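You operate a simulated robot arm through the tools that you are given. There is no shell and no other tool.

The job below is to be done with a simulated robot arm. You get a single attempt, and the scene is never put back.

JOB
Put things in order on the side bench top. At the end: the large silver cap from the side bench top stands on top of the green puck; the blue plastic piece stands where the large silver cap stood; the red roller hub stands on top of the white rate card; the orange roller stands where the red roller hub stood; whatever was shut is shut again. Leave all else as you found it, and nothing knocked over.

Only the result counts: the job must be done as asked and must still hold three seconds after the hand-in. Knocking over, shifting, dropping, spilling or breaking anything else fails it. Lids that push on must go on centred and level and be pressed home; caps that screw on are set level and turned clockwise until they are tight.

ROBOT AND FRAMES
A 6-joint arm with a two-finger parallel gripper, fixed in place. Base frame: the origin is at the foot of the arm, x ahead of it, y to its left, z up; the work surface is at about z = 0. Readings come in mm, degrees, newtons and seconds.
With the tool pointing down near the work surface it reaches from about 120 to 500 mm from the base axis. Its first joint turns from -72.0 to 72.0 degrees. Payload 0.65 kg.
Tool frame: the origin (TCP) lies between the finger pads and is the grasp point; the fingertips stand 25 mm ahead of it; z points along the fingers, y is the line along which they close. The gripper opens to 76 mm. The fingers are 18 mm wide and 10 mm thick; the gripper's body (36 by 78 mm) begins 45 mm behind the TCP.
Orientation is told as [roll, pitch, yaw] about the base's x, y, z axes, in that order, counted from this pose: with the fingers straight down and closing along the base's y, the tool's x points along the base's -x, its y along +y and its z along -z.

CONTROLS
- The arm moves only by the tool nudge_tool. Its argument "targets" is a list of rows, each an object of numbers (a shift or turn left out is 0, a gripper value left out holds the last): "wx", "wy", "wz": the turn, a rotation vector about the tool's x, y, z in rad; "tx", "ty", "tz": the shift along the tool's x, y, z in mm; "gripper": the opening in per cent of the stroke, from 0 (shut) to 100 (fully open). In form: [{"wx": .., "wy": .., "wz": .., "tx": .., "ty": .., "tz": .., "gripper": ..}, ...]. A call has 1 to 20 rows; each row is the pose to reach, as a shift and turn from the pose commanded when the call began, along the tool's axes at that moment. A row lasts 0.2 s, in which the tool goes at most 50 mm and 8.6 degrees; a call with a longer step from one row to the next is refused whole, and so is a gripper value outside its range. A pose out of reach is approached as far as the arm can. The call stops where the force on the tool passes 40 N (or 10 N more than at its start, if that is more) or the arm is blocked; 0.2 s more then pass. The fingers move at their own pace (about 108 mm/s each) and stop on an object; they squeeze with about 41 N. The grip force told is the motor's: it shows also when the fingers shut on nothing. Time passes only in rows, and 0.2 s behind the last, so rows that repeat a pose let the fingers close. The reply holds the time, the measured pose of the TCP, the force on the tool along the base axes, the opening and the grip force, in the units named above and with some noise, with the torque about the TCP (base axes, N m) and any sound that the robot's microphone picked up.
- Cameras (640 x 400 px; columns grow to the right, rows downward): "scene" is fixed at [59.1, 269.8, 424.5]; the picture's right is [-0.81, -0.59, 0.00], its down [-0.25, 0.34, -0.91] and it looks along [0.54, -0.73, -0.42] (base axes); focal length 269 px, centre (320, 200). "wrist" rides on the gripper at [58, 11, -81] in the tool frame; the picture's right is [-0.18, 0.98, 0.00], its down [-0.75, -0.14, -0.64] and it looks along [-0.63, -0.12, 0.77] (tool axes); focal length 243 px, centre (320, 200). There is no depth. A picture from a camera that has moved, and an enlarged one, comes with that camera's place and axes in the base frame and with its lens. The place of the scene camera against the robot may be out by one fixed shift of up to 12 mm in any direction.
- grab_frame(camera): a new picture of that camera. The clock stands still meanwhile.
- enlarge(camera, box): a new picture of the part [left, top, right, bottom] of that camera's present view, enlarged. The clock stands still meanwhile.
- sign_off(): hands the job in; it is judged then, once.

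Nothing tells you positions but the pictures and the camera data. Unless the task says otherwise, let go and move clear before handing in.

The tools are called after "Request:" as name(argument=value, ...) on one line, values as JSON. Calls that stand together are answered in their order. nudge_tool: Moves the arm, as the interface text tells. Its arguments: {"type":"object","properties":{"targets":{"type":"array","items":{"type":"object","properties":{"wx":{"type":"number"},"wy":{"type":"number"},"wz":{"type":"number"},"tx":{"type":"number"},"ty":{"type":"number"},"tz":{"type":"number"},"gripper":{"type":"number"}}}}},"required":["targets"]} The other tools are called the same way: grab_frame (camera) takes a picture; enlarge (camera, box) takes an enlarged picture of a part of a camera's view; sign_off () hands the job in.

At the start:

```text
clock: 0.0
tool_pos: [267.9, -74.2, 334.2]
ee_rot: [0.0, -0.1, 0.0]
contact_force: [0.8, -0.4, 0.8]
ft_torque: [-0.03, 0.03, 0.03]
grip_width: 76.0
grasp_force: 0.1
```

scene: 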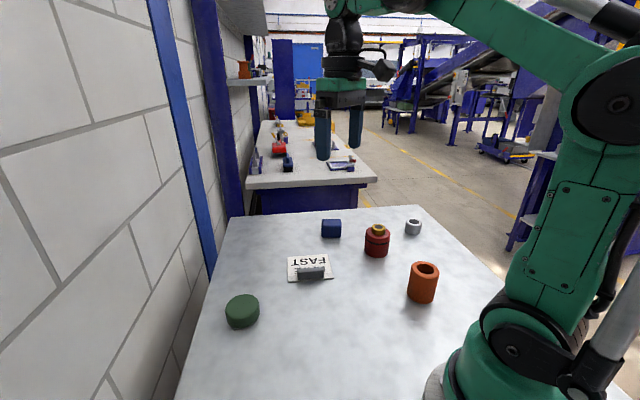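
wrist: 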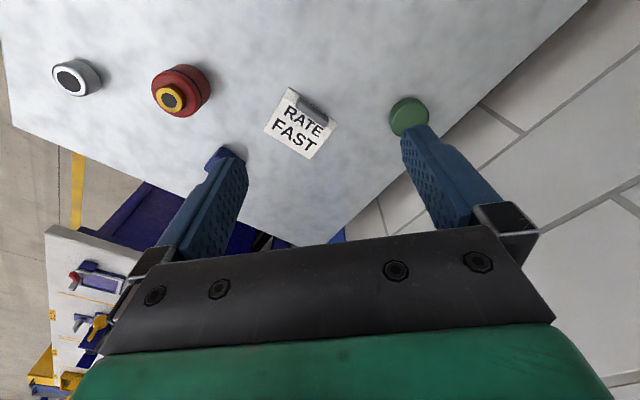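

I see a bench top with a green puck, a white rate card with something on it, a blue piece, a red hub, a silver cap and an orange roller. I'll look at them closer before moving anything.

Request:
enlarge(camera="scene", box=[200, 200, 480, 375])

Request:
enlarge(camera="scene", box=[270, 200, 450, 312])

Request:
enlarge(camera="wrist", box=[20, 30, 460, 250])

```text
2.29 times, centred on (340, 288) of scene
camera zoom: at [59.1, 269.8, 424.5], right [-0.81, -0.59, 0.0], down [-0.25, 0.34, -0.91], along [0.54, -0.73, -0.42], focal length 614 px, centre (274, 0)
```

zoom: 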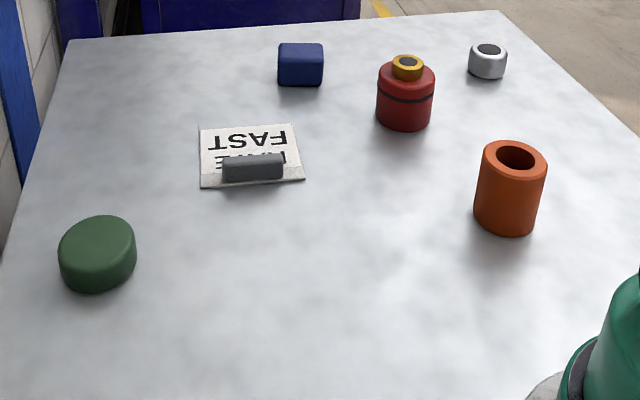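

```text
3.56 times, centred on (360, 256) of scene
camera zoom: at [59.1, 269.8, 424.5], right [-0.81, -0.59, 0.0], down [-0.25, 0.34, -0.91], along [0.54, -0.73, -0.42], focal length 955 px, centre (178, 1)
```

zoom: 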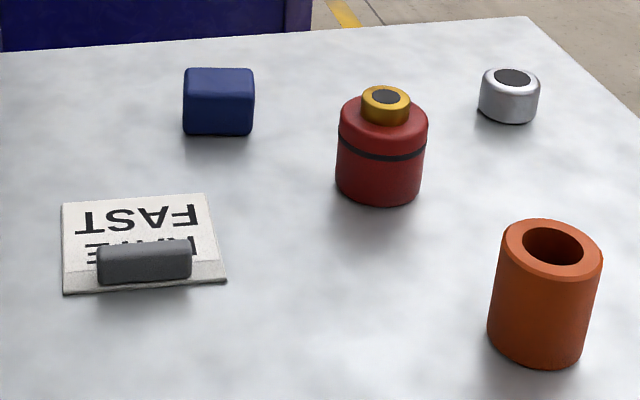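

```text
1.45 times, centred on (240, 140) of wrist
camera zoom: at [208.6, -64.0, 415.2], right [0.18, 0.98, 0.0], down [0.75, -0.14, 0.64], along [0.63, -0.12, -0.76], focal length 353 px, centre (436, 287)
```

zoom: 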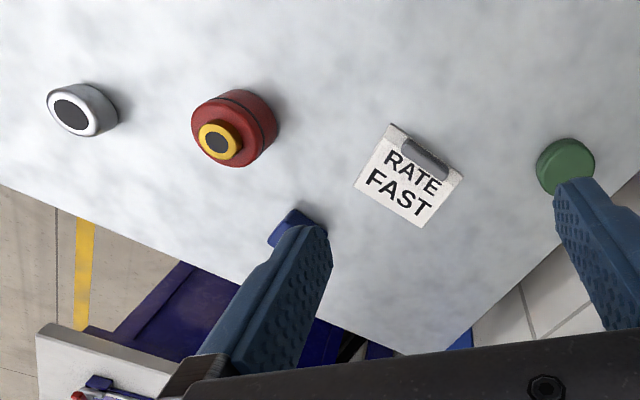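

The bench holds a green puck near (390,54), a card near (375,-132), a blue piece near (410,-285), a red hub near (283,-297), a silver cap near (237,-450) and an orange roller near (142,-220). Next I'll move over the far right side, staying high, to measure things with the wrist camera.

Request:
nudge_tool(targets=[{"tx": 4, "ty": -39, "tz": 19}, {"tx": 8, "ty": -78, "tz": 38}, {"tx": 12, "ty": -118, "tz": 57}, {"tx": 17, "ty": -157, "tz": 76}, {"tx": 21, "ty": -197, "tz": 95}, {"tx": 25, "ty": -236, "tz": 114}, {"tx": 30, "ty": -276, "tz": 134}, {"tx": 30, "ty": -276, "tz": 134}])

Request:
grab_frame(camera="wrist")

Request:
grab_frame(camera="scene")

```text
clock: 1.8
tool_pos: [236.9, -352.9, 199.1]
ee_rot: [0.0, -0.2, 0.1]
contact_force: [0.4, 1.2, 0.1]
ft_torque: [-0.02, 0.01, -0.02]
grip_width: 76.2
grasp_force: 0.1
```

```text
taken
camera wrist: at [178.0, -340.9, 280.2], right [0.18, 0.98, 0.0], down [0.75, -0.14, 0.64], along [0.63, -0.12, -0.76], focal length 243 px, centre (320, 200)
```

wrist: 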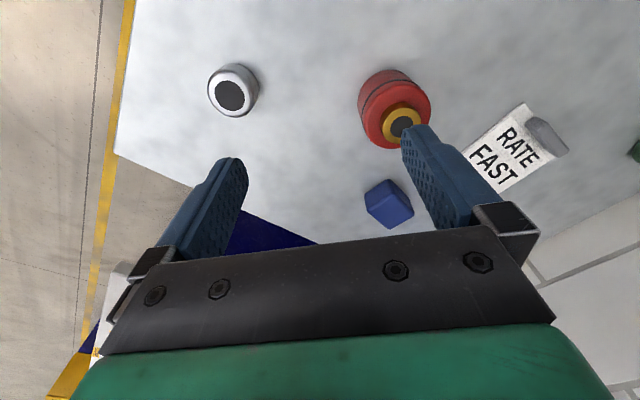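

```text
taken
```

scene: 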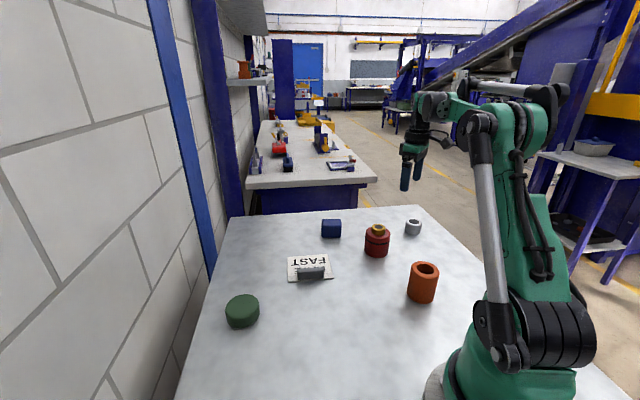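

The cap, hub and blue piece are now in the wrist view, with the cap near (231,-438). I'll enlarge parts of this view to measure them.

Request:
enlarge(camera="wrist", box=[180, 40, 300, 140])

Request:
enlarge(camera="wrist", box=[330, 50, 450, 150])

Request:
enlarge(camera="wrist", box=[340, 150, 460, 250])

Request:
enlarge(camera="wrist", box=[440, 80, 600, 200])

```text
4.00 times, centred on (240, 90) of wrist
camera zoom: at [178.0, -340.9, 280.2], right [0.18, 0.98, 0.0], down [0.75, -0.14, 0.64], along [0.63, -0.12, -0.76], focal length 970 px, centre (640, 640)
```

zoom: 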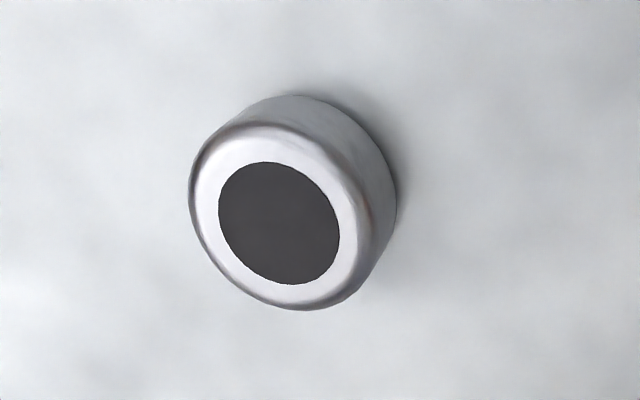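

```text
4.00 times, centred on (390, 100) of wrist
camera zoom: at [178.0, -340.9, 280.2], right [0.18, 0.98, 0.0], down [0.75, -0.14, 0.64], along [0.63, -0.12, -0.76], focal length 970 px, centre (40, 600)
```

zoom: 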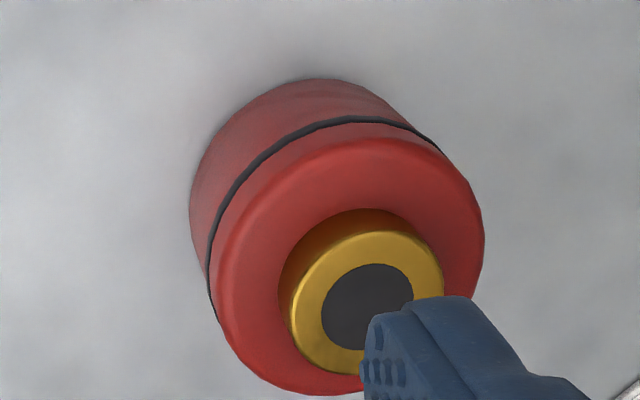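

```text
4.00 times, centred on (400, 200) of wrist
camera zoom: at [178.0, -340.9, 280.2], right [0.18, 0.98, 0.0], down [0.75, -0.14, 0.64], along [0.63, -0.12, -0.76], focal length 970 px, centre (0, 200)
```

zoom: 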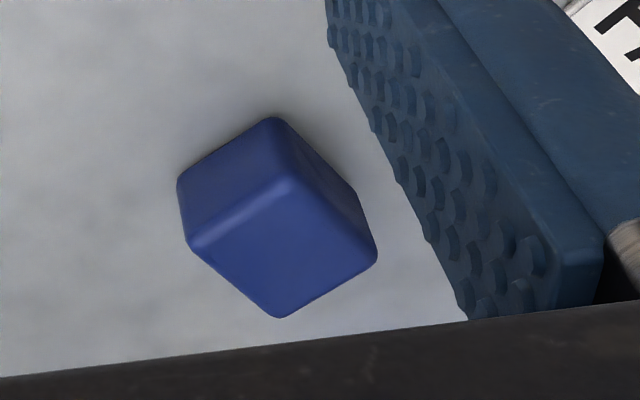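

```text
3.33 times, centred on (520, 140) of wrist
camera zoom: at [178.0, -340.9, 280.2], right [0.18, 0.98, 0.0], down [0.75, -0.14, 0.64], along [0.63, -0.12, -0.76], focal length 809 px, centre (-347, 400)
```

zoom: 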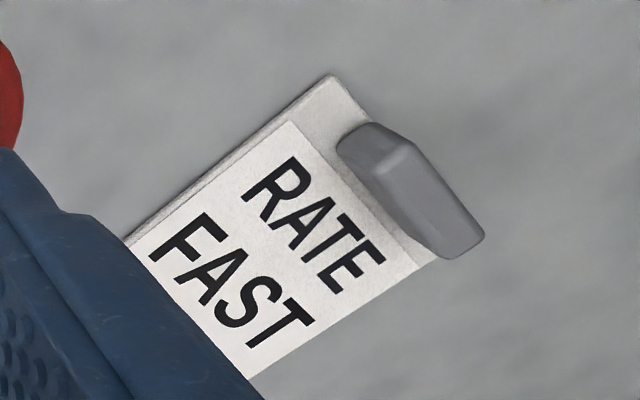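

The cap is about 44 mm wide and 33 mm tall at (234,-441). The hub is about 66 mm wide and 67 mm tall at (279,-282), and the blue block is about 44 mm square and 30 mm tall at (424,-285), turned roughly 40°. The grey clip looks like part of the card. Next I'll hover over the cap.

Request:
nudge_tool(targets=[{"tx": 1, "ty": -30, "tz": 10}, {"tx": 2, "ty": -60, "tz": 30}, {"tx": 4, "ty": -91, "tz": 60}, {"tx": 4, "ty": -91, "tz": 90}, {"tx": 4, "ty": -91, "tz": 90}, {"tx": 4, "ty": -91, "tz": 90}])

Request:
grab_frame(camera="wrist")

Request:
grab_frame(camera="scene")

```text
clock: 3.2
tool_pos: [233.0, -435.0, 107.4]
ee_rot: [-0.1, -0.1, 0.2]
contact_force: [-0.1, -0.3, -0.1]
ft_torque: [0.01, 0.02, 0.05]
grip_width: 76.3
grasp_force: 0.0
out of reach, approached as far as the arm can: row 3, 4, 5, 6
```

```text
taken
camera wrist: at [173.8, -424.3, 187.8], right [0.18, 0.98, 0.0], down [0.75, -0.14, 0.64], along [0.63, -0.12, -0.76], focal length 243 px, centre (320, 200)
```

wrist: 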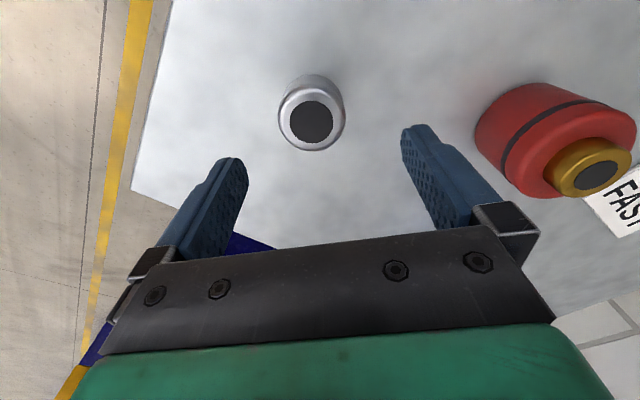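

```text
taken
```

scene: 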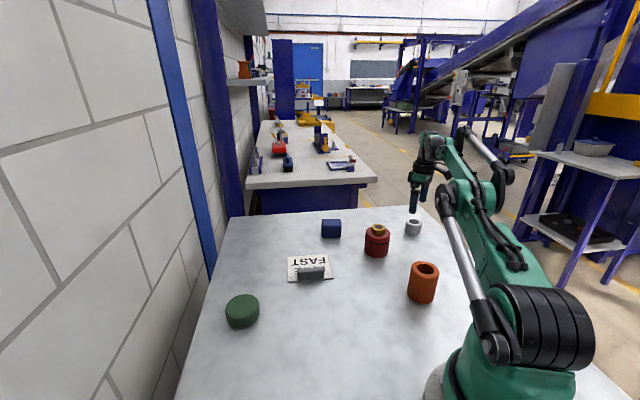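

The cap sits at about (234.5,-440.5), right at the edge of reach with the tool straight down. I'll turn the gripper so it closes across the arm's radial line, then lower and see how far it reaches.

Request:
nudge_tool(targets=[{"wz": 0.135}, {"wz": 0.27}, {"wz": 0.406}, {"wz": 0.541}, {"wz": 0.676}, {"wz": 0.812}, {"wz": 0.947}, {"wz": 1.082}, {"wz": 1.082, "tz": 20}, {"wz": 1.082, "tz": 20}, {"wz": 1.082, "tz": 20}])

Request:
grab_frame(camera="wrist")

```text
clock: 5.6
tool_pos: [231.0, -437.2, 87.1]
ee_rot: [0.1, 0.0, -62.0]
contact_force: [-0.2, 0.9, 0.3]
ft_torque: [-0.02, -0.01, 0.0]
grip_width: 75.9
grasp_force: 0.1
```

```text
taken
camera wrist: at [212.9, -379.7, 168.0], right [0.95, 0.3, 0.0], down [0.23, -0.73, 0.64], along [0.19, -0.61, -0.77], focal length 243 px, centre (320, 200)
```

wrist: 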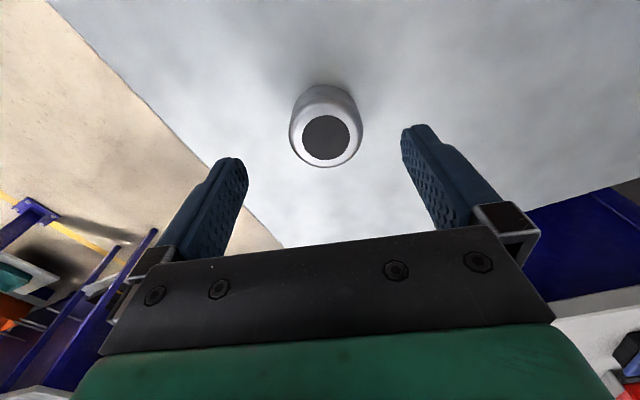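

The cap centre is about 5 mm outward and 3 mm sideways of the TCP. I'll correct for that and lower partway.

Request:
nudge_tool(targets=[{"wz": 0, "ty": 3, "tx": -3, "tz": 10}, {"ty": 3, "tx": -5, "tz": 22}, {"ty": 3, "tx": -5, "tz": 22}])

Request:
grab_frame(camera="wrist")

```text
clock: 6.4
tool_pos: [236.1, -439.1, 65.5]
ee_rot: [0.2, -0.1, -61.9]
contact_force: [-0.7, -0.6, -0.3]
ft_torque: [0.0, 0.01, 0.02]
grip_width: 75.9
grasp_force: 0.0
```

```text
taken
camera wrist: at [217.6, -382.4, 146.5], right [0.95, 0.3, 0.0], down [0.23, -0.73, 0.64], along [0.19, -0.61, -0.77], focal length 243 px, centre (320, 200)
```

wrist: 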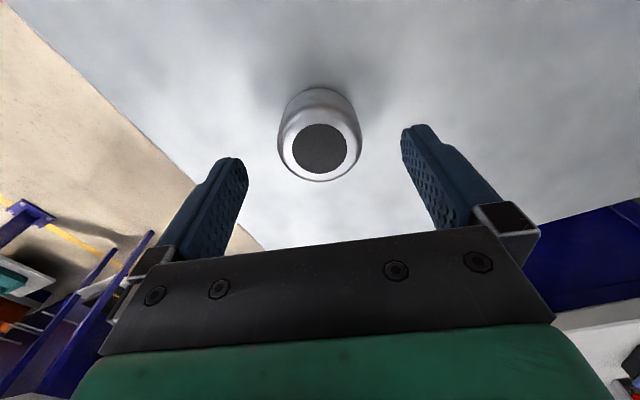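

The TCP is now centred over the cap, which puts the cap spot at about (235.5,-439). I'll lower to z≈32 and grip.

Request:
nudge_tool(targets=[{"tz": 12}, {"tz": 24}, {"tz": 33}, {"tz": 33}, {"tz": 33, "gripper": 40}, {"tz": 33, "gripper": 0}, {"tz": 33, "gripper": 0}, {"tz": 33, "gripper": 0}])

Request:
grab_frame(camera="wrist")

Request:
enlarge(camera="scene", box=[340, 150, 500, 250])

```text
clock: 8.2
tool_pos: [234.5, -438.0, 32.5]
ee_rot: [0.1, -0.2, -61.8]
contact_force: [0.7, -0.3, 0.1]
ft_torque: [0.03, 0.0, 0.02]
grip_width: 43.6
grasp_force: 41.0
```

```text
taken
camera wrist: at [215.7, -381.5, 113.4], right [0.95, 0.3, 0.0], down [0.23, -0.73, 0.64], along [0.2, -0.61, -0.76], focal length 243 px, centre (320, 200)
```

wrist: 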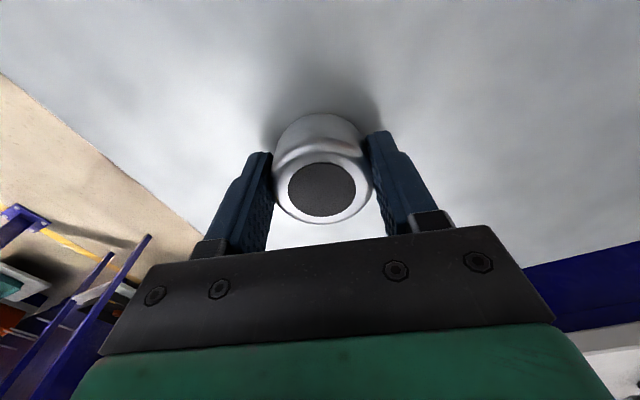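

```text
4.00 times, centred on (420, 200) of scene
camera zoom: at [59.1, 269.8, 424.5], right [-0.81, -0.59, 0.0], down [-0.25, 0.34, -0.91], along [0.54, -0.73, -0.42], focal length 1074 px, centre (-80, 200)
```

zoom: 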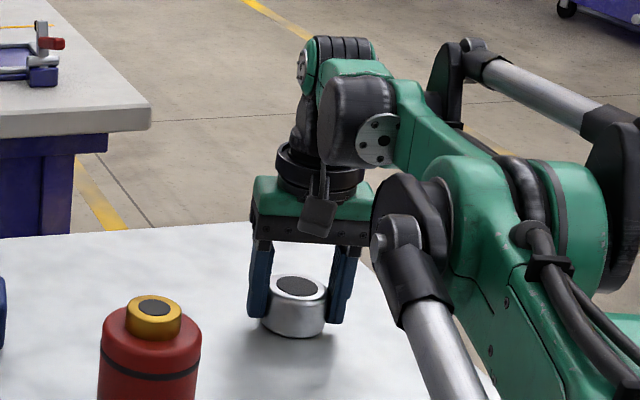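

The cap is held at a width of 43.6 mm with its bottom at table level for TCP z=32.5. I'll lift it straight up, pull inward while rising, and check that nothing was beneath it.

Request:
nudge_tool(targets=[{"tz": -10}, {"tz": -25}, {"tz": -45}, {"tx": 20, "tz": -60}, {"tx": 45, "tz": -80}, {"tx": 75, "tz": -110}, {"tx": 100, "tz": -145}, {"tx": 110, "tz": -170}, {"tx": 110, "tz": -170}])

Request:
grab_frame(camera="wrist")

Request:
grab_frame(camera="scene")

```text
clock: 10.2
tool_pos: [184.0, -343.2, 203.2]
ee_rot: [0.1, 0.1, -61.9]
contact_force: [0.6, 0.2, 0.0]
ft_torque: [0.02, 0.0, -0.03]
grip_width: 0.0
grasp_force: 23.5
```

```text
taken
camera wrist: at [165.4, -286.5, 283.9], right [0.95, 0.3, 0.0], down [0.23, -0.73, 0.64], along [0.19, -0.61, -0.77], focal length 243 px, centre (320, 200)
```

wrist: 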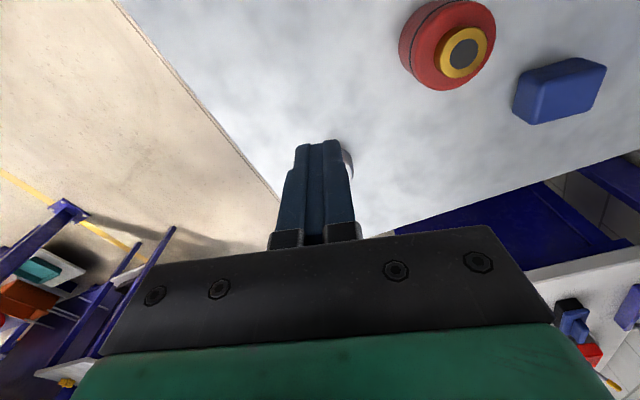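

```text
taken
```

scene: 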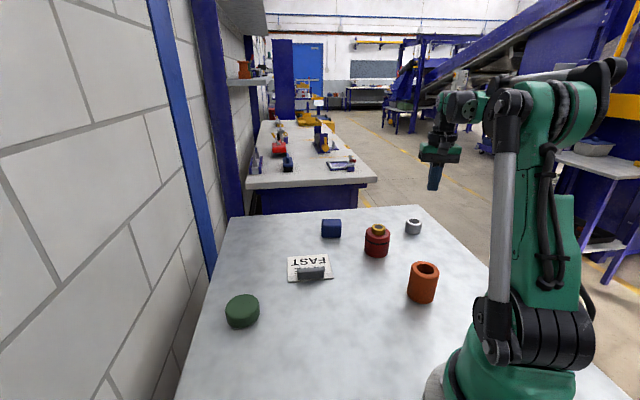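

The gripper came away empty: the cap slipped out. I'll check where it is now and whether it still stands.

Request:
enlarge(camera="scene", box=[370, 200, 450, 250])

Request:
nudge_tool(targets=[{"gripper": 100, "tx": 0}, {"gripper": 100}, {"gripper": 100}])

Request:
grab_frame(camera="wrist")

```text
8.00 times, centred on (410, 225) of scene
camera zoom: at [59.1, 269.8, 424.5], right [-0.81, -0.59, 0.0], down [-0.25, 0.34, -0.91], along [0.54, -0.73, -0.42], focal length 2149 px, centre (-400, 0)
```

zoom: 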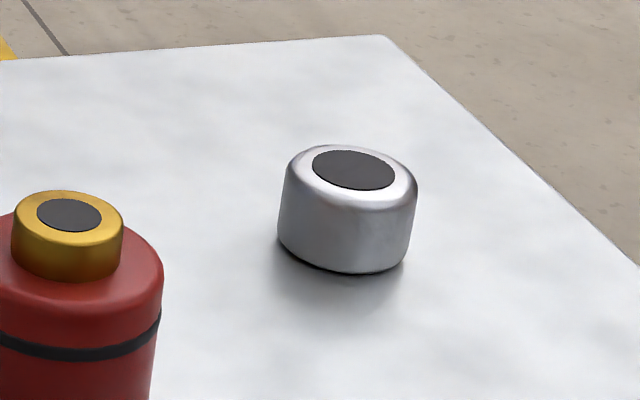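

```text
clock: 11.0
tool_pos: [185.3, -344.2, 201.4]
ee_rot: [0.1, 0.0, -61.9]
contact_force: [0.0, -0.4, -0.3]
ft_torque: [-0.02, 0.02, -0.02]
grip_width: 76.0
grasp_force: 0.1
```

```text
taken
camera wrist: at [165.5, -286.7, 283.7], right [0.95, 0.3, 0.0], down [0.23, -0.73, 0.64], along [0.19, -0.61, -0.77], focal length 243 px, centre (320, 200)
```

wrist: 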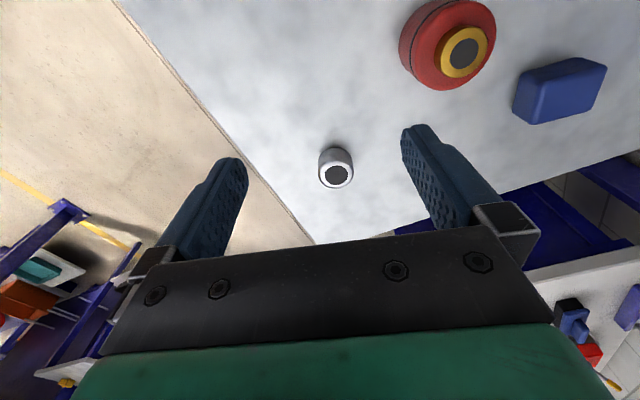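

The cap is still upright in its place at about (235.5,-440). I'll go back, grip slightly lower, and lift in small steps while watching the force.

Request:
nudge_tool(targets=[{"tx": -10, "tz": 25}, {"tx": -35, "tz": 60}, {"tx": -65, "tz": 90}, {"tx": -90, "tz": 110}, {"tx": -112, "tz": 125}, {"tx": -112, "tz": 145}, {"tx": -112, "tz": 160}, {"tx": -112, "tz": 170}, {"tx": -112, "tz": 174}, {"tx": -112, "tz": 174}])

Request:
grab_frame(camera="wrist")

```text
clock: 13.2
tool_pos: [234.0, -438.3, 30.2]
ee_rot: [0.1, 0.0, -61.9]
contact_force: [0.3, 0.3, -0.2]
ft_torque: [0.0, -0.03, 0.03]
grip_width: 75.9
grasp_force: 0.1
out of reach, approached as far as the arm can: row 8, 9, 10
```

```text
taken
camera wrist: at [216.7, -380.3, 110.6], right [0.95, 0.3, 0.0], down [0.23, -0.73, 0.64], along [0.2, -0.61, -0.76], focal length 243 px, centre (320, 200)
```

wrist: 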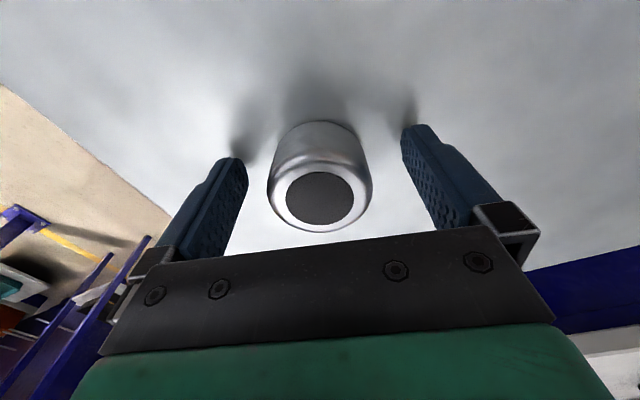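

The cap is now about 4 mm outward of the TCP. I'll tilt the fingers slightly outward to gain reach, centre on the cap, and then close.

Request:
nudge_tool(targets=[{"wy": -0.05, "tx": -1, "tz": -1}, {"wy": -0.1, "tx": -4, "tz": -1}, {"wy": -0.1, "tx": -4, "tz": -1}, {"wy": -0.1, "tx": -4, "tz": -1}])

Request:
grab_frame(camera="wrist")

```text
clock: 14.2
tool_pos: [237.1, -441.8, 30.7]
ee_rot: [0.1, -5.8, -61.9]
contact_force: [0.0, 0.5, -0.4]
ft_torque: [-0.04, 0.0, -0.02]
grip_width: 76.0
grasp_force: 0.1
```

```text
taken
camera wrist: at [215.1, -377.4, 105.5], right [0.95, 0.3, 0.02], down [0.2, -0.67, 0.72], along [0.23, -0.68, -0.7], focal length 243 px, centre (320, 200)
```

wrist: 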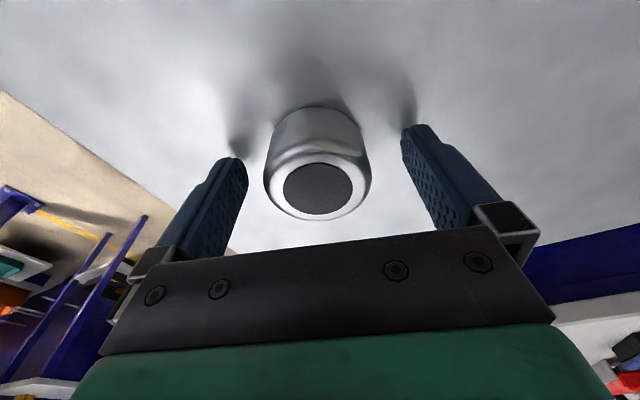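

The TCP now lines up with the cap. I'll close on it and lift 4 mm.

Request:
nudge_tool(targets=[{"gripper": 40}, {"gripper": 0}, {"gripper": 0}, {"gripper": 0}, {"gripper": 0}])

Request:
nudge_tool(targets=[{"tz": -2}, {"tz": -4}, {"tz": -4}])

Request:
grab_frame(camera="wrist")

Request:
enlarge(camera="scene", box=[370, 200, 450, 250])

```text
clock: 15.4
tool_pos: [238.7, -442.1, 29.9]
ee_rot: [0.0, -5.8, -61.9]
contact_force: [0.1, 0.9, 1.9]
ft_torque: [0.03, 0.0, -0.01]
grip_width: 42.2
grasp_force: 40.7
```

```text
clock: 16.2
tool_pos: [236.5, -440.6, 35.0]
ee_rot: [0.2, -5.8, -61.8]
contact_force: [0.1, -0.5, -0.7]
ft_torque: [0.05, 0.0, 0.0]
grip_width: 41.9
grasp_force: 41.4
```

```text
taken
camera wrist: at [214.6, -376.3, 109.9], right [0.95, 0.3, 0.02], down [0.2, -0.67, 0.71], along [0.23, -0.68, -0.7], focal length 243 px, centre (320, 200)
```

wrist: 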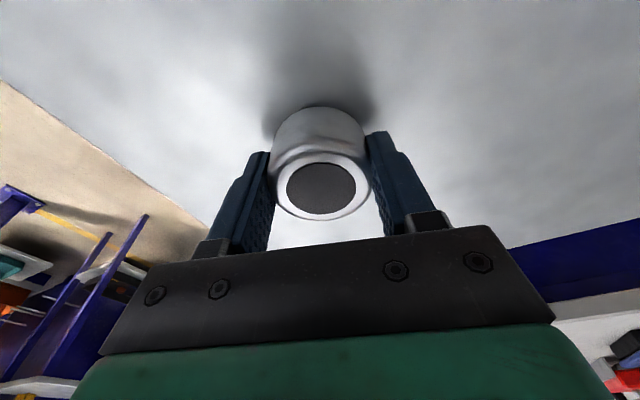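

```text
8.00 times, centred on (410, 225) of scene
camera zoom: at [59.1, 269.8, 424.5], right [-0.81, -0.59, 0.0], down [-0.25, 0.34, -0.91], along [0.54, -0.73, -0.42], focal length 2149 px, centre (-400, 0)
```

zoom: 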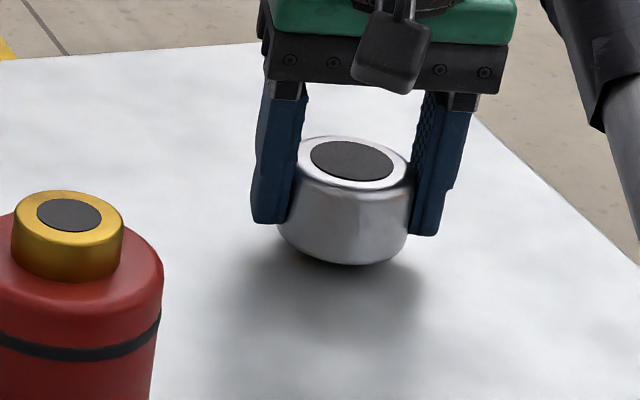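

The cap came up with the gripper and the width holds at 42 mm. I'll keep lifting slowly, checking the grip as I go.

Request:
nudge_tool(targets=[{"tz": -4}, {"tz": -8}, {"tz": -12}, {"tz": -16}])

Request:
grab_frame(camera="wrist")

Request:
enlarge(camera="scene", box=[370, 200, 450, 250])

```text
clock: 17.2
tool_pos: [237.0, -439.0, 50.7]
ee_rot: [0.1, -5.9, -61.9]
contact_force: [0.3, -0.5, 0.0]
ft_torque: [0.01, -0.01, 0.01]
grip_width: 41.6
grasp_force: 41.1
```

```text
taken
camera wrist: at [213.7, -375.7, 126.0], right [0.95, 0.3, 0.02], down [0.2, -0.67, 0.71], along [0.23, -0.68, -0.7], focal length 243 px, centre (320, 200)
```

wrist: 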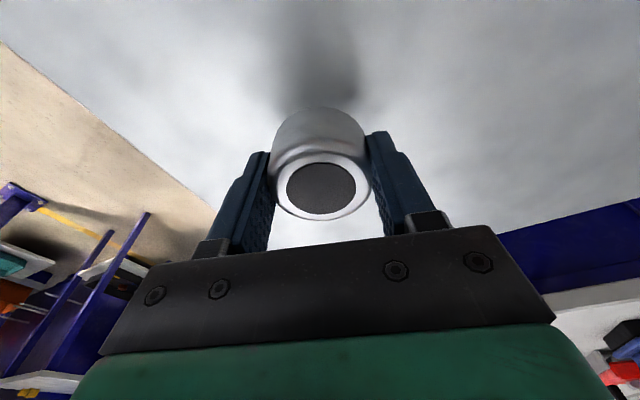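

```text
8.00 times, centred on (410, 225) of scene
camera zoom: at [59.1, 269.8, 424.5], right [-0.81, -0.59, 0.0], down [-0.25, 0.34, -0.91], along [0.54, -0.73, -0.42], focal length 2149 px, centre (-400, 0)
```

zoom: 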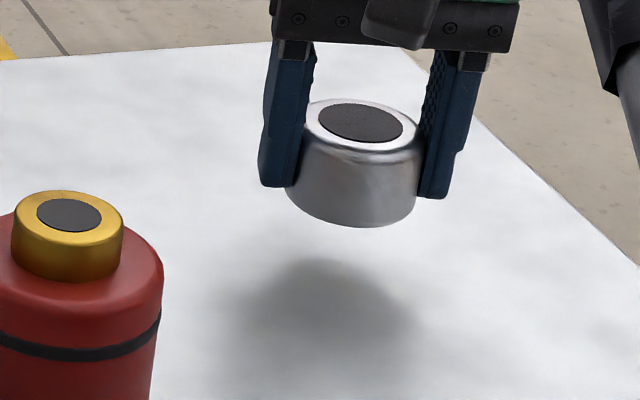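

The cap is held steadily. I'll retract inward and up with small steps, keeping the orientation fixed, and then cross over toward the green puck.

Request:
nudge_tool(targets=[{"tx": 5, "tz": -10}, {"tx": 12, "tz": -22}, {"tx": 20, "tz": -34}, {"tx": 28, "tz": -46}, {"tx": 37, "tz": -58}, {"tx": 46, "tz": -70}, {"tx": 55, "tz": -82}, {"tx": 64, "tz": -94}, {"tx": 72, "tz": -106}, {"tx": 80, "tz": -117}, {"tx": 87, "tz": -125}, {"tx": 87, "tz": -128}])

Request:
grab_frame(camera="wrist")

```text
clock: 19.8
tool_pos: [190.1, -351.3, 167.8]
ee_rot: [0.0, -5.8, -61.8]
contact_force: [0.0, 0.5, -0.1]
ft_torque: [0.02, 0.0, 0.01]
grip_width: 42.0
grasp_force: 41.2
```

```text
taken
camera wrist: at [167.2, -287.0, 244.0], right [0.95, 0.3, 0.02], down [0.2, -0.67, 0.71], along [0.23, -0.68, -0.7], focal length 243 px, centre (320, 200)
```

wrist: 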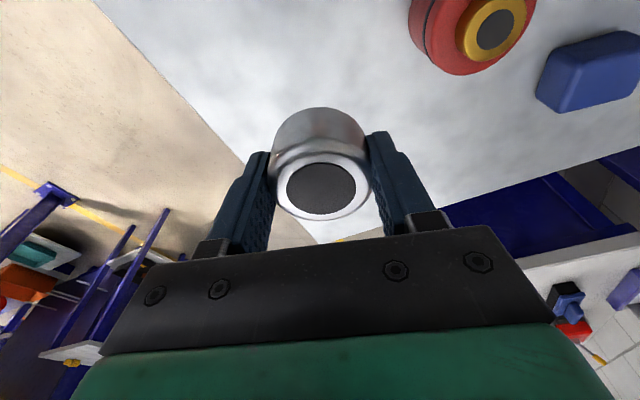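

The cap is still steady. Now I'll carry it across to above the green puck, near (383,54), at z≈170.

Request:
nudge_tool(targets=[{"tx": 8, "ty": 11, "tz": -1}, {"tx": 20, "ty": 27, "tz": -2}, {"tx": 34, "ty": 46, "tz": -3}, {"tx": 48, "ty": 65, "tz": -5}, {"tx": 62, "ty": 84, "tz": -6}, {"tx": 76, "ty": 103, "tz": -8}, {"tx": 90, "ty": 122, "tz": -9}, {"tx": 105, "ty": 143, "tz": -11}, {"tx": 120, "ty": 163, "tz": -12}, {"tx": 135, "ty": 184, "tz": -14}, {"tx": 150, "ty": 204, "tz": -15}, {"tx": 165, "ty": 225, "tz": -17}, {"tx": 180, "ty": 245, "tz": -18}, {"tx": 195, "ty": 266, "tz": -20}, {"tx": 210, "ty": 286, "tz": -21}, {"tx": 225, "ty": 307, "tz": -23}, {"tx": 240, "ty": 327, "tz": -24}, {"tx": 252, "ty": 343, "tz": -25}, {"tx": 260, "ty": 354, "tz": -26}, {"tx": 265, "ty": 361, "tz": -26}])

Request:
grab_frame(camera="wrist")

Request:
grab_frame(camera="scene")

```text
clock: 24.0
tool_pos: [383.2, 54.7, 169.7]
ee_rot: [0.1, -5.8, -62.0]
contact_force: [0.0, 0.3, -0.6]
ft_torque: [0.02, 0.01, -0.02]
grip_width: 42.1
grasp_force: 41.5
```

```text
taken
camera wrist: at [361.0, 117.8, 243.6], right [0.95, 0.3, 0.02], down [0.2, -0.67, 0.71], along [0.23, -0.68, -0.7], focal length 243 px, centre (320, 200)
```

wrist: 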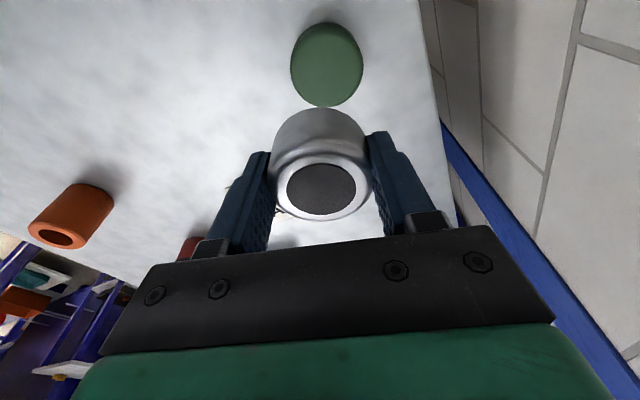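

```text
taken
```

scene: 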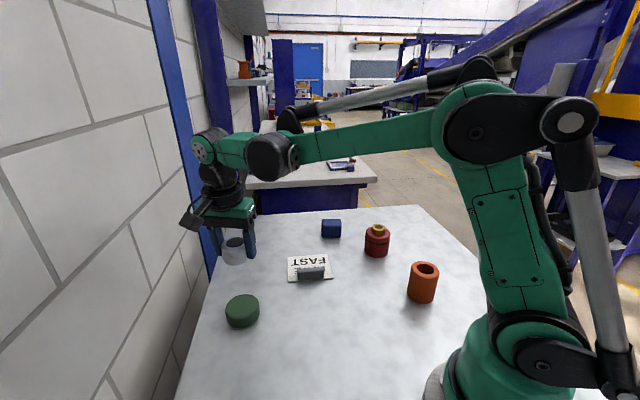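

The cap is above the puck area. I'll zoom in to locate the puck precisely.

Request:
enlarge(camera="wrist", box=[260, 0, 400, 116])

Request:
enlarge(camera="scene", box=[160, 210, 320, 350])

```text
3.45 times, centred on (330, 58) of wrist
camera zoom: at [361.0, 117.8, 243.6], right [0.95, 0.3, 0.02], down [0.2, -0.67, 0.71], along [0.23, -0.68, -0.7], focal length 837 px, centre (286, 690)
```

zoom: 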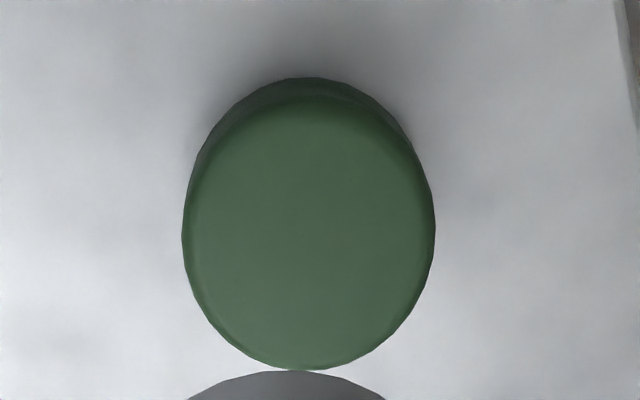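

```text
2.86 times, centred on (240, 280) of scene
camera zoom: at [59.1, 269.8, 424.5], right [-0.81, -0.59, 0.0], down [-0.25, 0.34, -0.91], along [0.54, -0.73, -0.42], focal length 767 px, centre (549, -29)
```

zoom: 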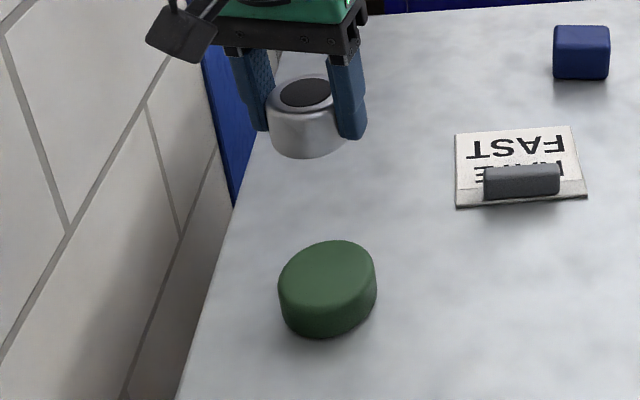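

The puck centre is at about (391.5,55.5), with its top at z≈25 and a radius of about 30. The held cap is centred on the TCP. I'll shift to line up, lower partway, and check from the side.

Request:
nudge_tool(targets=[{"tx": -2, "ty": 4, "tz": 5}, {"tx": -3, "ty": 8, "tz": 15}, {"tx": -2, "ty": 8, "tz": 30}, {"tx": 0, "ty": 8, "tz": 45}, {"tx": 2, "ty": 8, "tz": 60}, {"tx": 4, "ty": 8, "tz": 74}, {"tx": 5, "ty": 8, "tz": 80}, {"tx": 5, "ty": 8, "tz": 80}])

Request:
enlarge(camera="wrist", box=[240, 40, 400, 240])

Request:
enlarge(camera="scene", box=[190, 250, 294, 340])

```text
clock: 25.8
tool_pos: [391.9, 54.6, 88.8]
ee_rot: [0.1, -5.8, -61.8]
contact_force: [-1.2, -0.4, -1.1]
ft_torque: [0.02, 0.04, -0.02]
grip_width: 42.2
grasp_force: 40.8
```

```text
2.00 times, centred on (320, 140) of wrist
camera zoom: at [370.1, 118.1, 163.6], right [0.95, 0.3, 0.02], down [0.2, -0.67, 0.71], along [0.23, -0.68, -0.7], focal length 485 px, centre (320, 320)
```

zoom: 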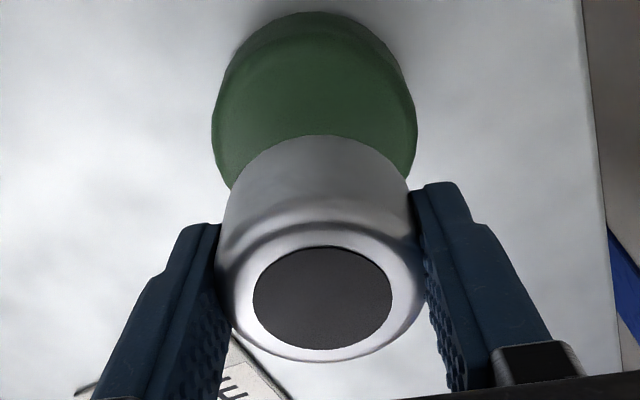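

```text
4.44 times, centred on (242, 295) of scene
camera zoom: at [59.1, 269.8, 424.5], right [-0.81, -0.59, 0.0], down [-0.25, 0.34, -0.91], along [0.54, -0.73, -0.42], focal length 1194 px, centre (667, -222)
```

zoom: 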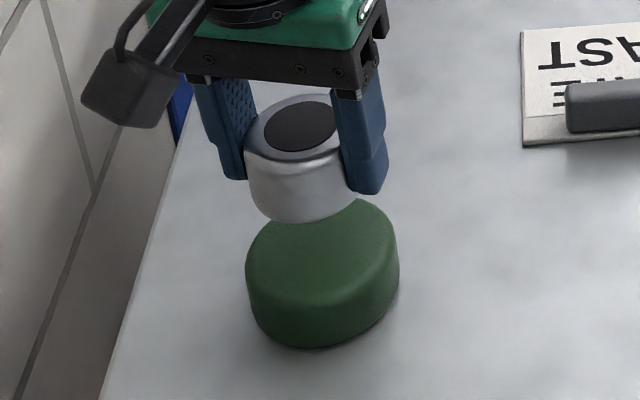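

The cap is lined up over the puck within about 2 mm, with an estimated gap of about 33 mm. I'll lower most of the way and check the gap.

Request:
nudge_tool(targets=[{"tx": 0.8, "tz": 8}, {"tx": 1.6, "tz": 16}, {"tx": 2.4, "tz": 24}, {"tx": 2.7, "tz": 27}, {"tx": 2.7, "tz": 27}])

Request:
enlarge(camera="scene", box=[190, 260, 294, 350])

Request:
enlarge(camera="wrist", box=[240, 40, 400, 240])

```text
clock: 27.0
tool_pos: [391.3, 54.6, 61.2]
ee_rot: [0.1, -5.9, -61.9]
contact_force: [0.0, -0.3, -0.8]
ft_torque: [0.01, -0.02, 0.01]
grip_width: 41.9
grasp_force: 40.5
```

```text
4.44 times, centred on (242, 305) of scene
camera zoom: at [59.1, 269.8, 424.5], right [-0.81, -0.59, 0.0], down [-0.25, 0.34, -0.91], along [0.54, -0.73, -0.42], focal length 1194 px, centre (667, -267)
```

zoom: 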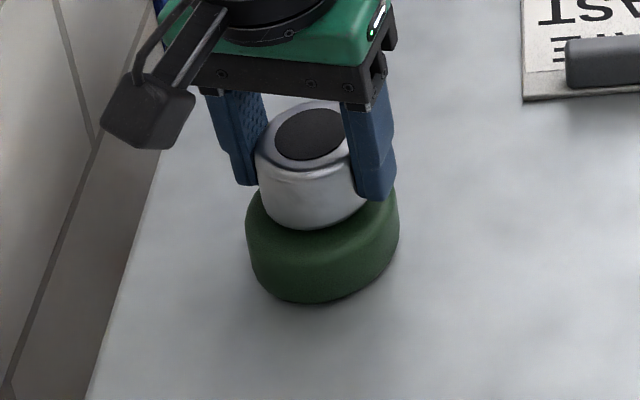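

```text
2.00 times, centred on (320, 140) of wrist
camera zoom: at [369.2, 118.0, 136.7], right [0.95, 0.3, 0.02], down [0.2, -0.67, 0.71], along [0.23, -0.68, -0.7], focal length 485 px, centre (320, 320)
```

zoom: 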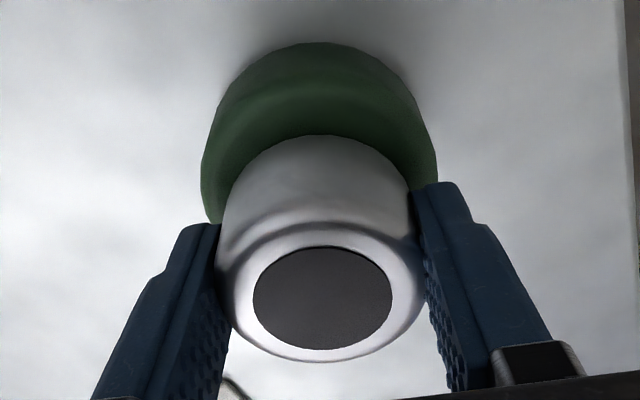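

There is no contact yet at TCP z=61. I'll creep down in small steps and watch the force.

Request:
nudge_tool(targets=[{"tx": 0.1, "tz": 1}, {"tx": 0.2, "tz": 2}, {"tx": 0.3, "tz": 3}, {"tx": 0.3, "tz": 3}])

Request:
nudge_tool(targets=[{"tx": 0.1, "tz": 0.7}, {"tx": 0.1, "tz": 1.5}, {"tx": 0.1, "tz": 1.5}])

```text
clock: 28.0
tool_pos: [392.6, 53.9, 59.4]
ee_rot: [0.1, -5.8, -61.8]
contact_force: [-0.4, 0.0, -0.8]
ft_torque: [0.03, 0.02, -0.03]
grip_width: 42.0
grasp_force: 40.6
```

```text
clock: 28.8
tool_pos: [392.0, 54.5, 58.2]
ee_rot: [0.2, -5.8, -62.0]
contact_force: [-1.4, -2.0, 23.1]
ft_torque: [-0.17, -0.07, 0.03]
grip_width: 41.9
grasp_force: 40.7
```

The cap touched the puck at TCP z≈58. I'll relieve the pressure slightly, open, and back straight up.

Request:
nudge_tool(targets=[{"tx": -0.1, "tz": -0.7}, {"tx": -0.1, "tz": -0.7}, {"tx": -0.1, "tz": -0.7, "gripper": 70}, {"tx": -0.1, "tz": -0.7, "gripper": 90}, {"tx": -0.1, "tz": -0.7, "gripper": 100}])

Request:
enlarge(camera="scene", box=[190, 260, 294, 350])

Request:
grab_frame(camera="wrist")

```text
clock: 30.0
tool_pos: [392.4, 53.4, 58.2]
ee_rot: [0.1, -5.8, -61.8]
contact_force: [-0.3, -0.2, 0.3]
ft_torque: [-0.02, 0.01, -0.01]
grip_width: 76.0
grasp_force: 0.0
```

```text
4.44 times, centred on (242, 305) of scene
camera zoom: at [59.1, 269.8, 424.5], right [-0.81, -0.59, 0.0], down [-0.25, 0.34, -0.91], along [0.54, -0.73, -0.42], focal length 1194 px, centre (667, -267)
```

zoom: 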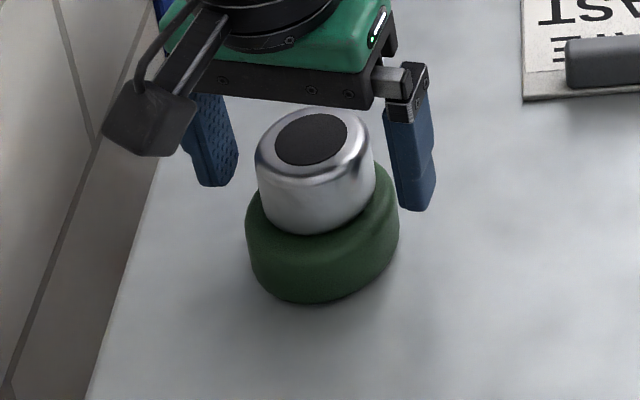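

```text
taken
camera wrist: at [369.7, 118.0, 133.2], right [0.95, 0.3, 0.02], down [0.2, -0.67, 0.71], along [0.23, -0.68, -0.7], focal length 243 px, centre (320, 200)
```

wrist: 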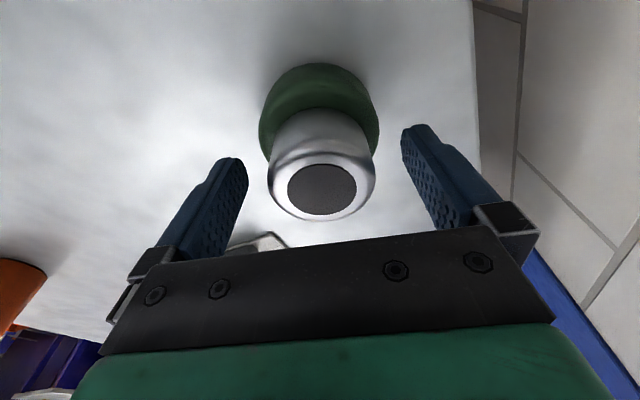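

The cap stands on the puck, nearly centred. I'll rise straight up.

Request:
nudge_tool(targets=[{"tx": -1, "tz": -10}, {"tx": -2.5, "tz": -25}, {"tx": -5, "tz": -50}, {"tx": -9, "tz": -90}, {"tx": -13, "tz": -130}, {"tx": -14, "tz": -140}, {"tx": -14, "tz": -140}])

Request:
grab_frame(camera="scene")

Request:
grab_frame(camera="wrist")

```text
clock: 31.6
tool_pos: [391.7, 53.9, 198.2]
ee_rot: [0.2, -5.8, -61.9]
contact_force: [0.1, -0.8, 0.4]
ft_torque: [-0.06, 0.02, -0.03]
grip_width: 76.2
grasp_force: 0.1
```

```text
taken
```

scene: 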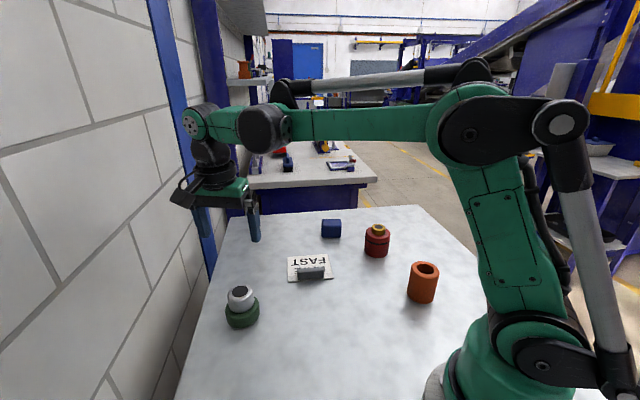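

```text
taken
camera wrist: at [369.7, 117.7, 274.0], right [0.95, 0.3, 0.02], down [0.2, -0.67, 0.71], along [0.23, -0.68, -0.7], focal length 243 px, centre (320, 200)
```

wrist: 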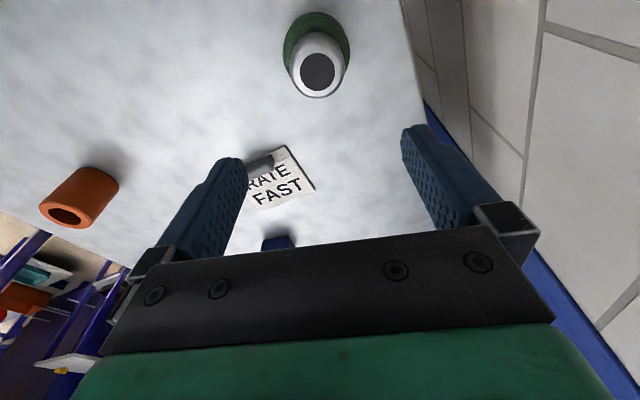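

The stack looks good. Next is the blue piece: I'll untilt and move toward it for a close measurement.

Request:
nudge_tool(targets=[{"tx": -28, "ty": -18, "tz": 3, "wy": 0.03}, {"tx": -56, "ty": -36, "tz": 6, "wy": 0.06}, {"tx": -85, "ty": -55, "tz": 9, "wy": 0.1}, {"tx": -113, "ty": -73, "tz": 11, "wy": 0.1}, {"tx": -141, "ty": -91, "tz": 14, "wy": 0.1}, {"tx": -170, "ty": -110, "tz": 17, "wy": 0.1}, {"tx": -198, "ty": -128, "tz": 20, "wy": 0.1}, {"tx": -226, "ty": -146, "tz": 23, "wy": 0.1}, {"tx": -226, "ty": -146, "tz": 23, "wy": 0.1}])

Request:
nudge_tool(targets=[{"wz": -0.105}, {"wz": -0.21}, {"wz": -0.21, "tz": 30}, {"wz": -0.21, "tz": 60}, {"wz": -0.21, "tz": 80}, {"wz": -0.21, "tz": 80}])

Request:
grab_frame(camera="wrist")

```text
clock: 33.6
tool_pos: [370.0, -215.9, 198.9]
ee_rot: [0.1, 0.0, -62.0]
contact_force: [-0.7, 0.8, 0.3]
ft_torque: [0.04, 0.02, 0.0]
grip_width: 75.9
grasp_force: 0.0
```

```text
clock: 35.0
tool_pos: [370.6, -214.1, 118.7]
ee_rot: [0.1, -0.1, -49.9]
contact_force: [-0.5, -0.3, 0.2]
ft_torque: [-0.03, -0.01, -0.01]
grip_width: 75.8
grasp_force: 0.1
```

```text
taken
camera wrist: at [339.6, -162.0, 199.8], right [0.87, 0.49, 0.0], down [0.38, -0.67, 0.64], along [0.32, -0.56, -0.77], focal length 243 px, centre (320, 200)
```

wrist: 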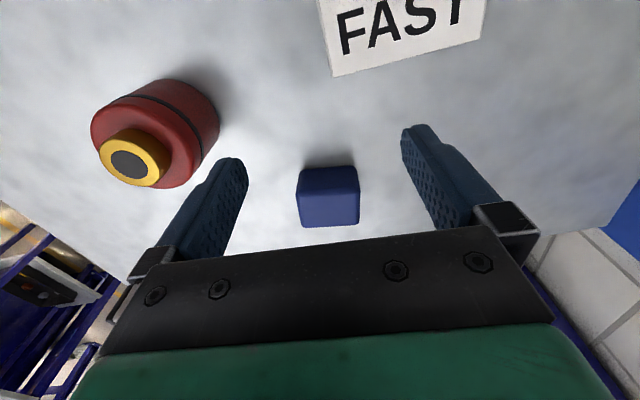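

Request:
enlarge(camera="wrist", box=[280, 145, 380, 235])

```text
4.44 times, centred on (330, 190) of wrist
camera zoom: at [339.6, -162.0, 199.8], right [0.87, 0.49, 0.0], down [0.38, -0.67, 0.64], along [0.32, -0.56, -0.77], focal length 1078 px, centre (276, 244)
```

zoom: 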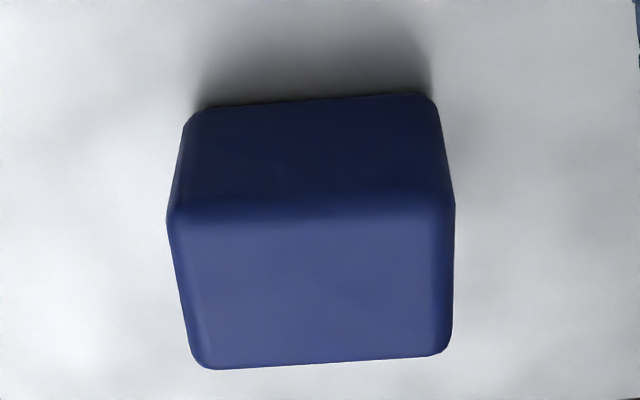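

The blue block measures about 54×42 mm and 35 mm tall, centred near (421.5,-288) and turned about 6° from my gripper. I'll align the yaw, tilt outward for reach, and hover above it.

Request:
nudge_tool(targets=[{"wz": 0.055}, {"wz": 0.11}, {"wz": 0.11}])

Request:
nudge_tool(targets=[{"tx": -20, "ty": 0, "tz": 5, "wy": -0.05}, {"tx": -45, "ty": 1, "tz": 15, "wy": -0.1}, {"tx": -70, "ty": 2, "tz": 22, "wy": -0.15}, {"tx": -90, "ty": 2, "tz": 29, "wy": -0.15}, {"tx": -90, "ty": 2, "tz": 34, "wy": -0.15}, {"tx": -90, "ty": 2, "tz": 34, "wy": -0.15}])

Request:
grab_frame(camera="wrist")

Request:
grab_frame(camera="scene")

```text
clock: 35.8
tool_pos: [369.9, -214.0, 118.7]
ee_rot: [0.2, 0.0, -56.1]
contact_force: [0.3, 0.3, 0.3]
ft_torque: [0.01, 0.03, 0.0]
grip_width: 76.0
grasp_force: 0.3
```

```text
clock: 37.2
tool_pos: [422.9, -288.8, 83.8]
ee_rot: [0.1, -8.6, -56.2]
contact_force: [0.3, -0.6, -0.3]
ft_torque: [0.0, -0.01, -0.03]
grip_width: 75.8
grasp_force: 0.0
```

```text
taken
camera wrist: at [391.7, -225.0, 156.3], right [0.92, 0.4, 0.03], down [0.24, -0.62, 0.75], along [0.31, -0.68, -0.66], focal length 243 px, centre (320, 200)
```

wrist: 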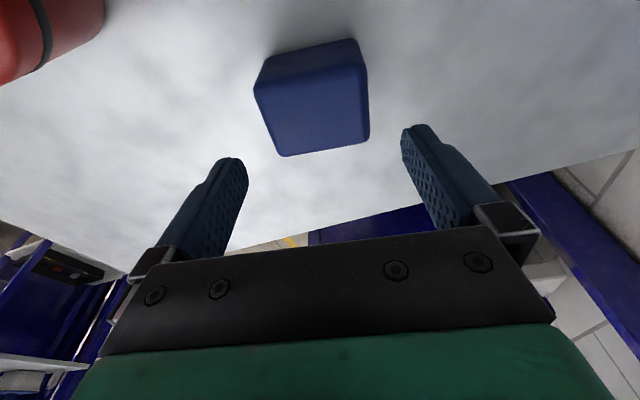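

```text
taken
```

scene: 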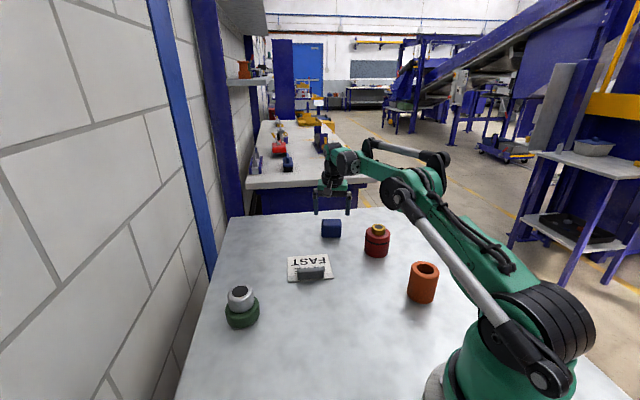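

I'll zoom in to check alignment before descending.

Request:
enlarge(camera="wrist", box=[240, 25, 390, 165])

```text
2.86 times, centred on (315, 95) of wrist
camera zoom: at [391.7, -225.0, 156.3], right [0.92, 0.4, 0.03], down [0.24, -0.62, 0.75], along [0.31, -0.68, -0.66], focal length 693 px, centre (334, 500)
```

zoom: 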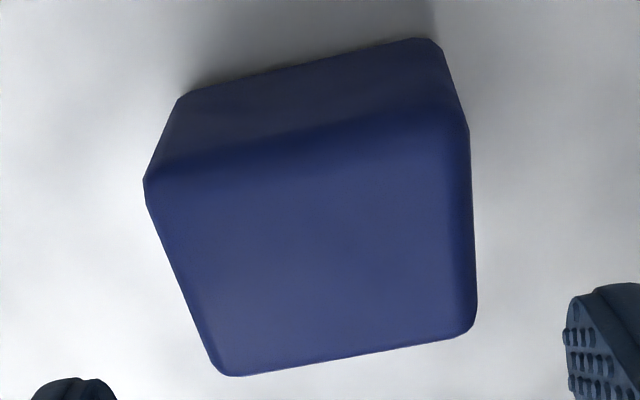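

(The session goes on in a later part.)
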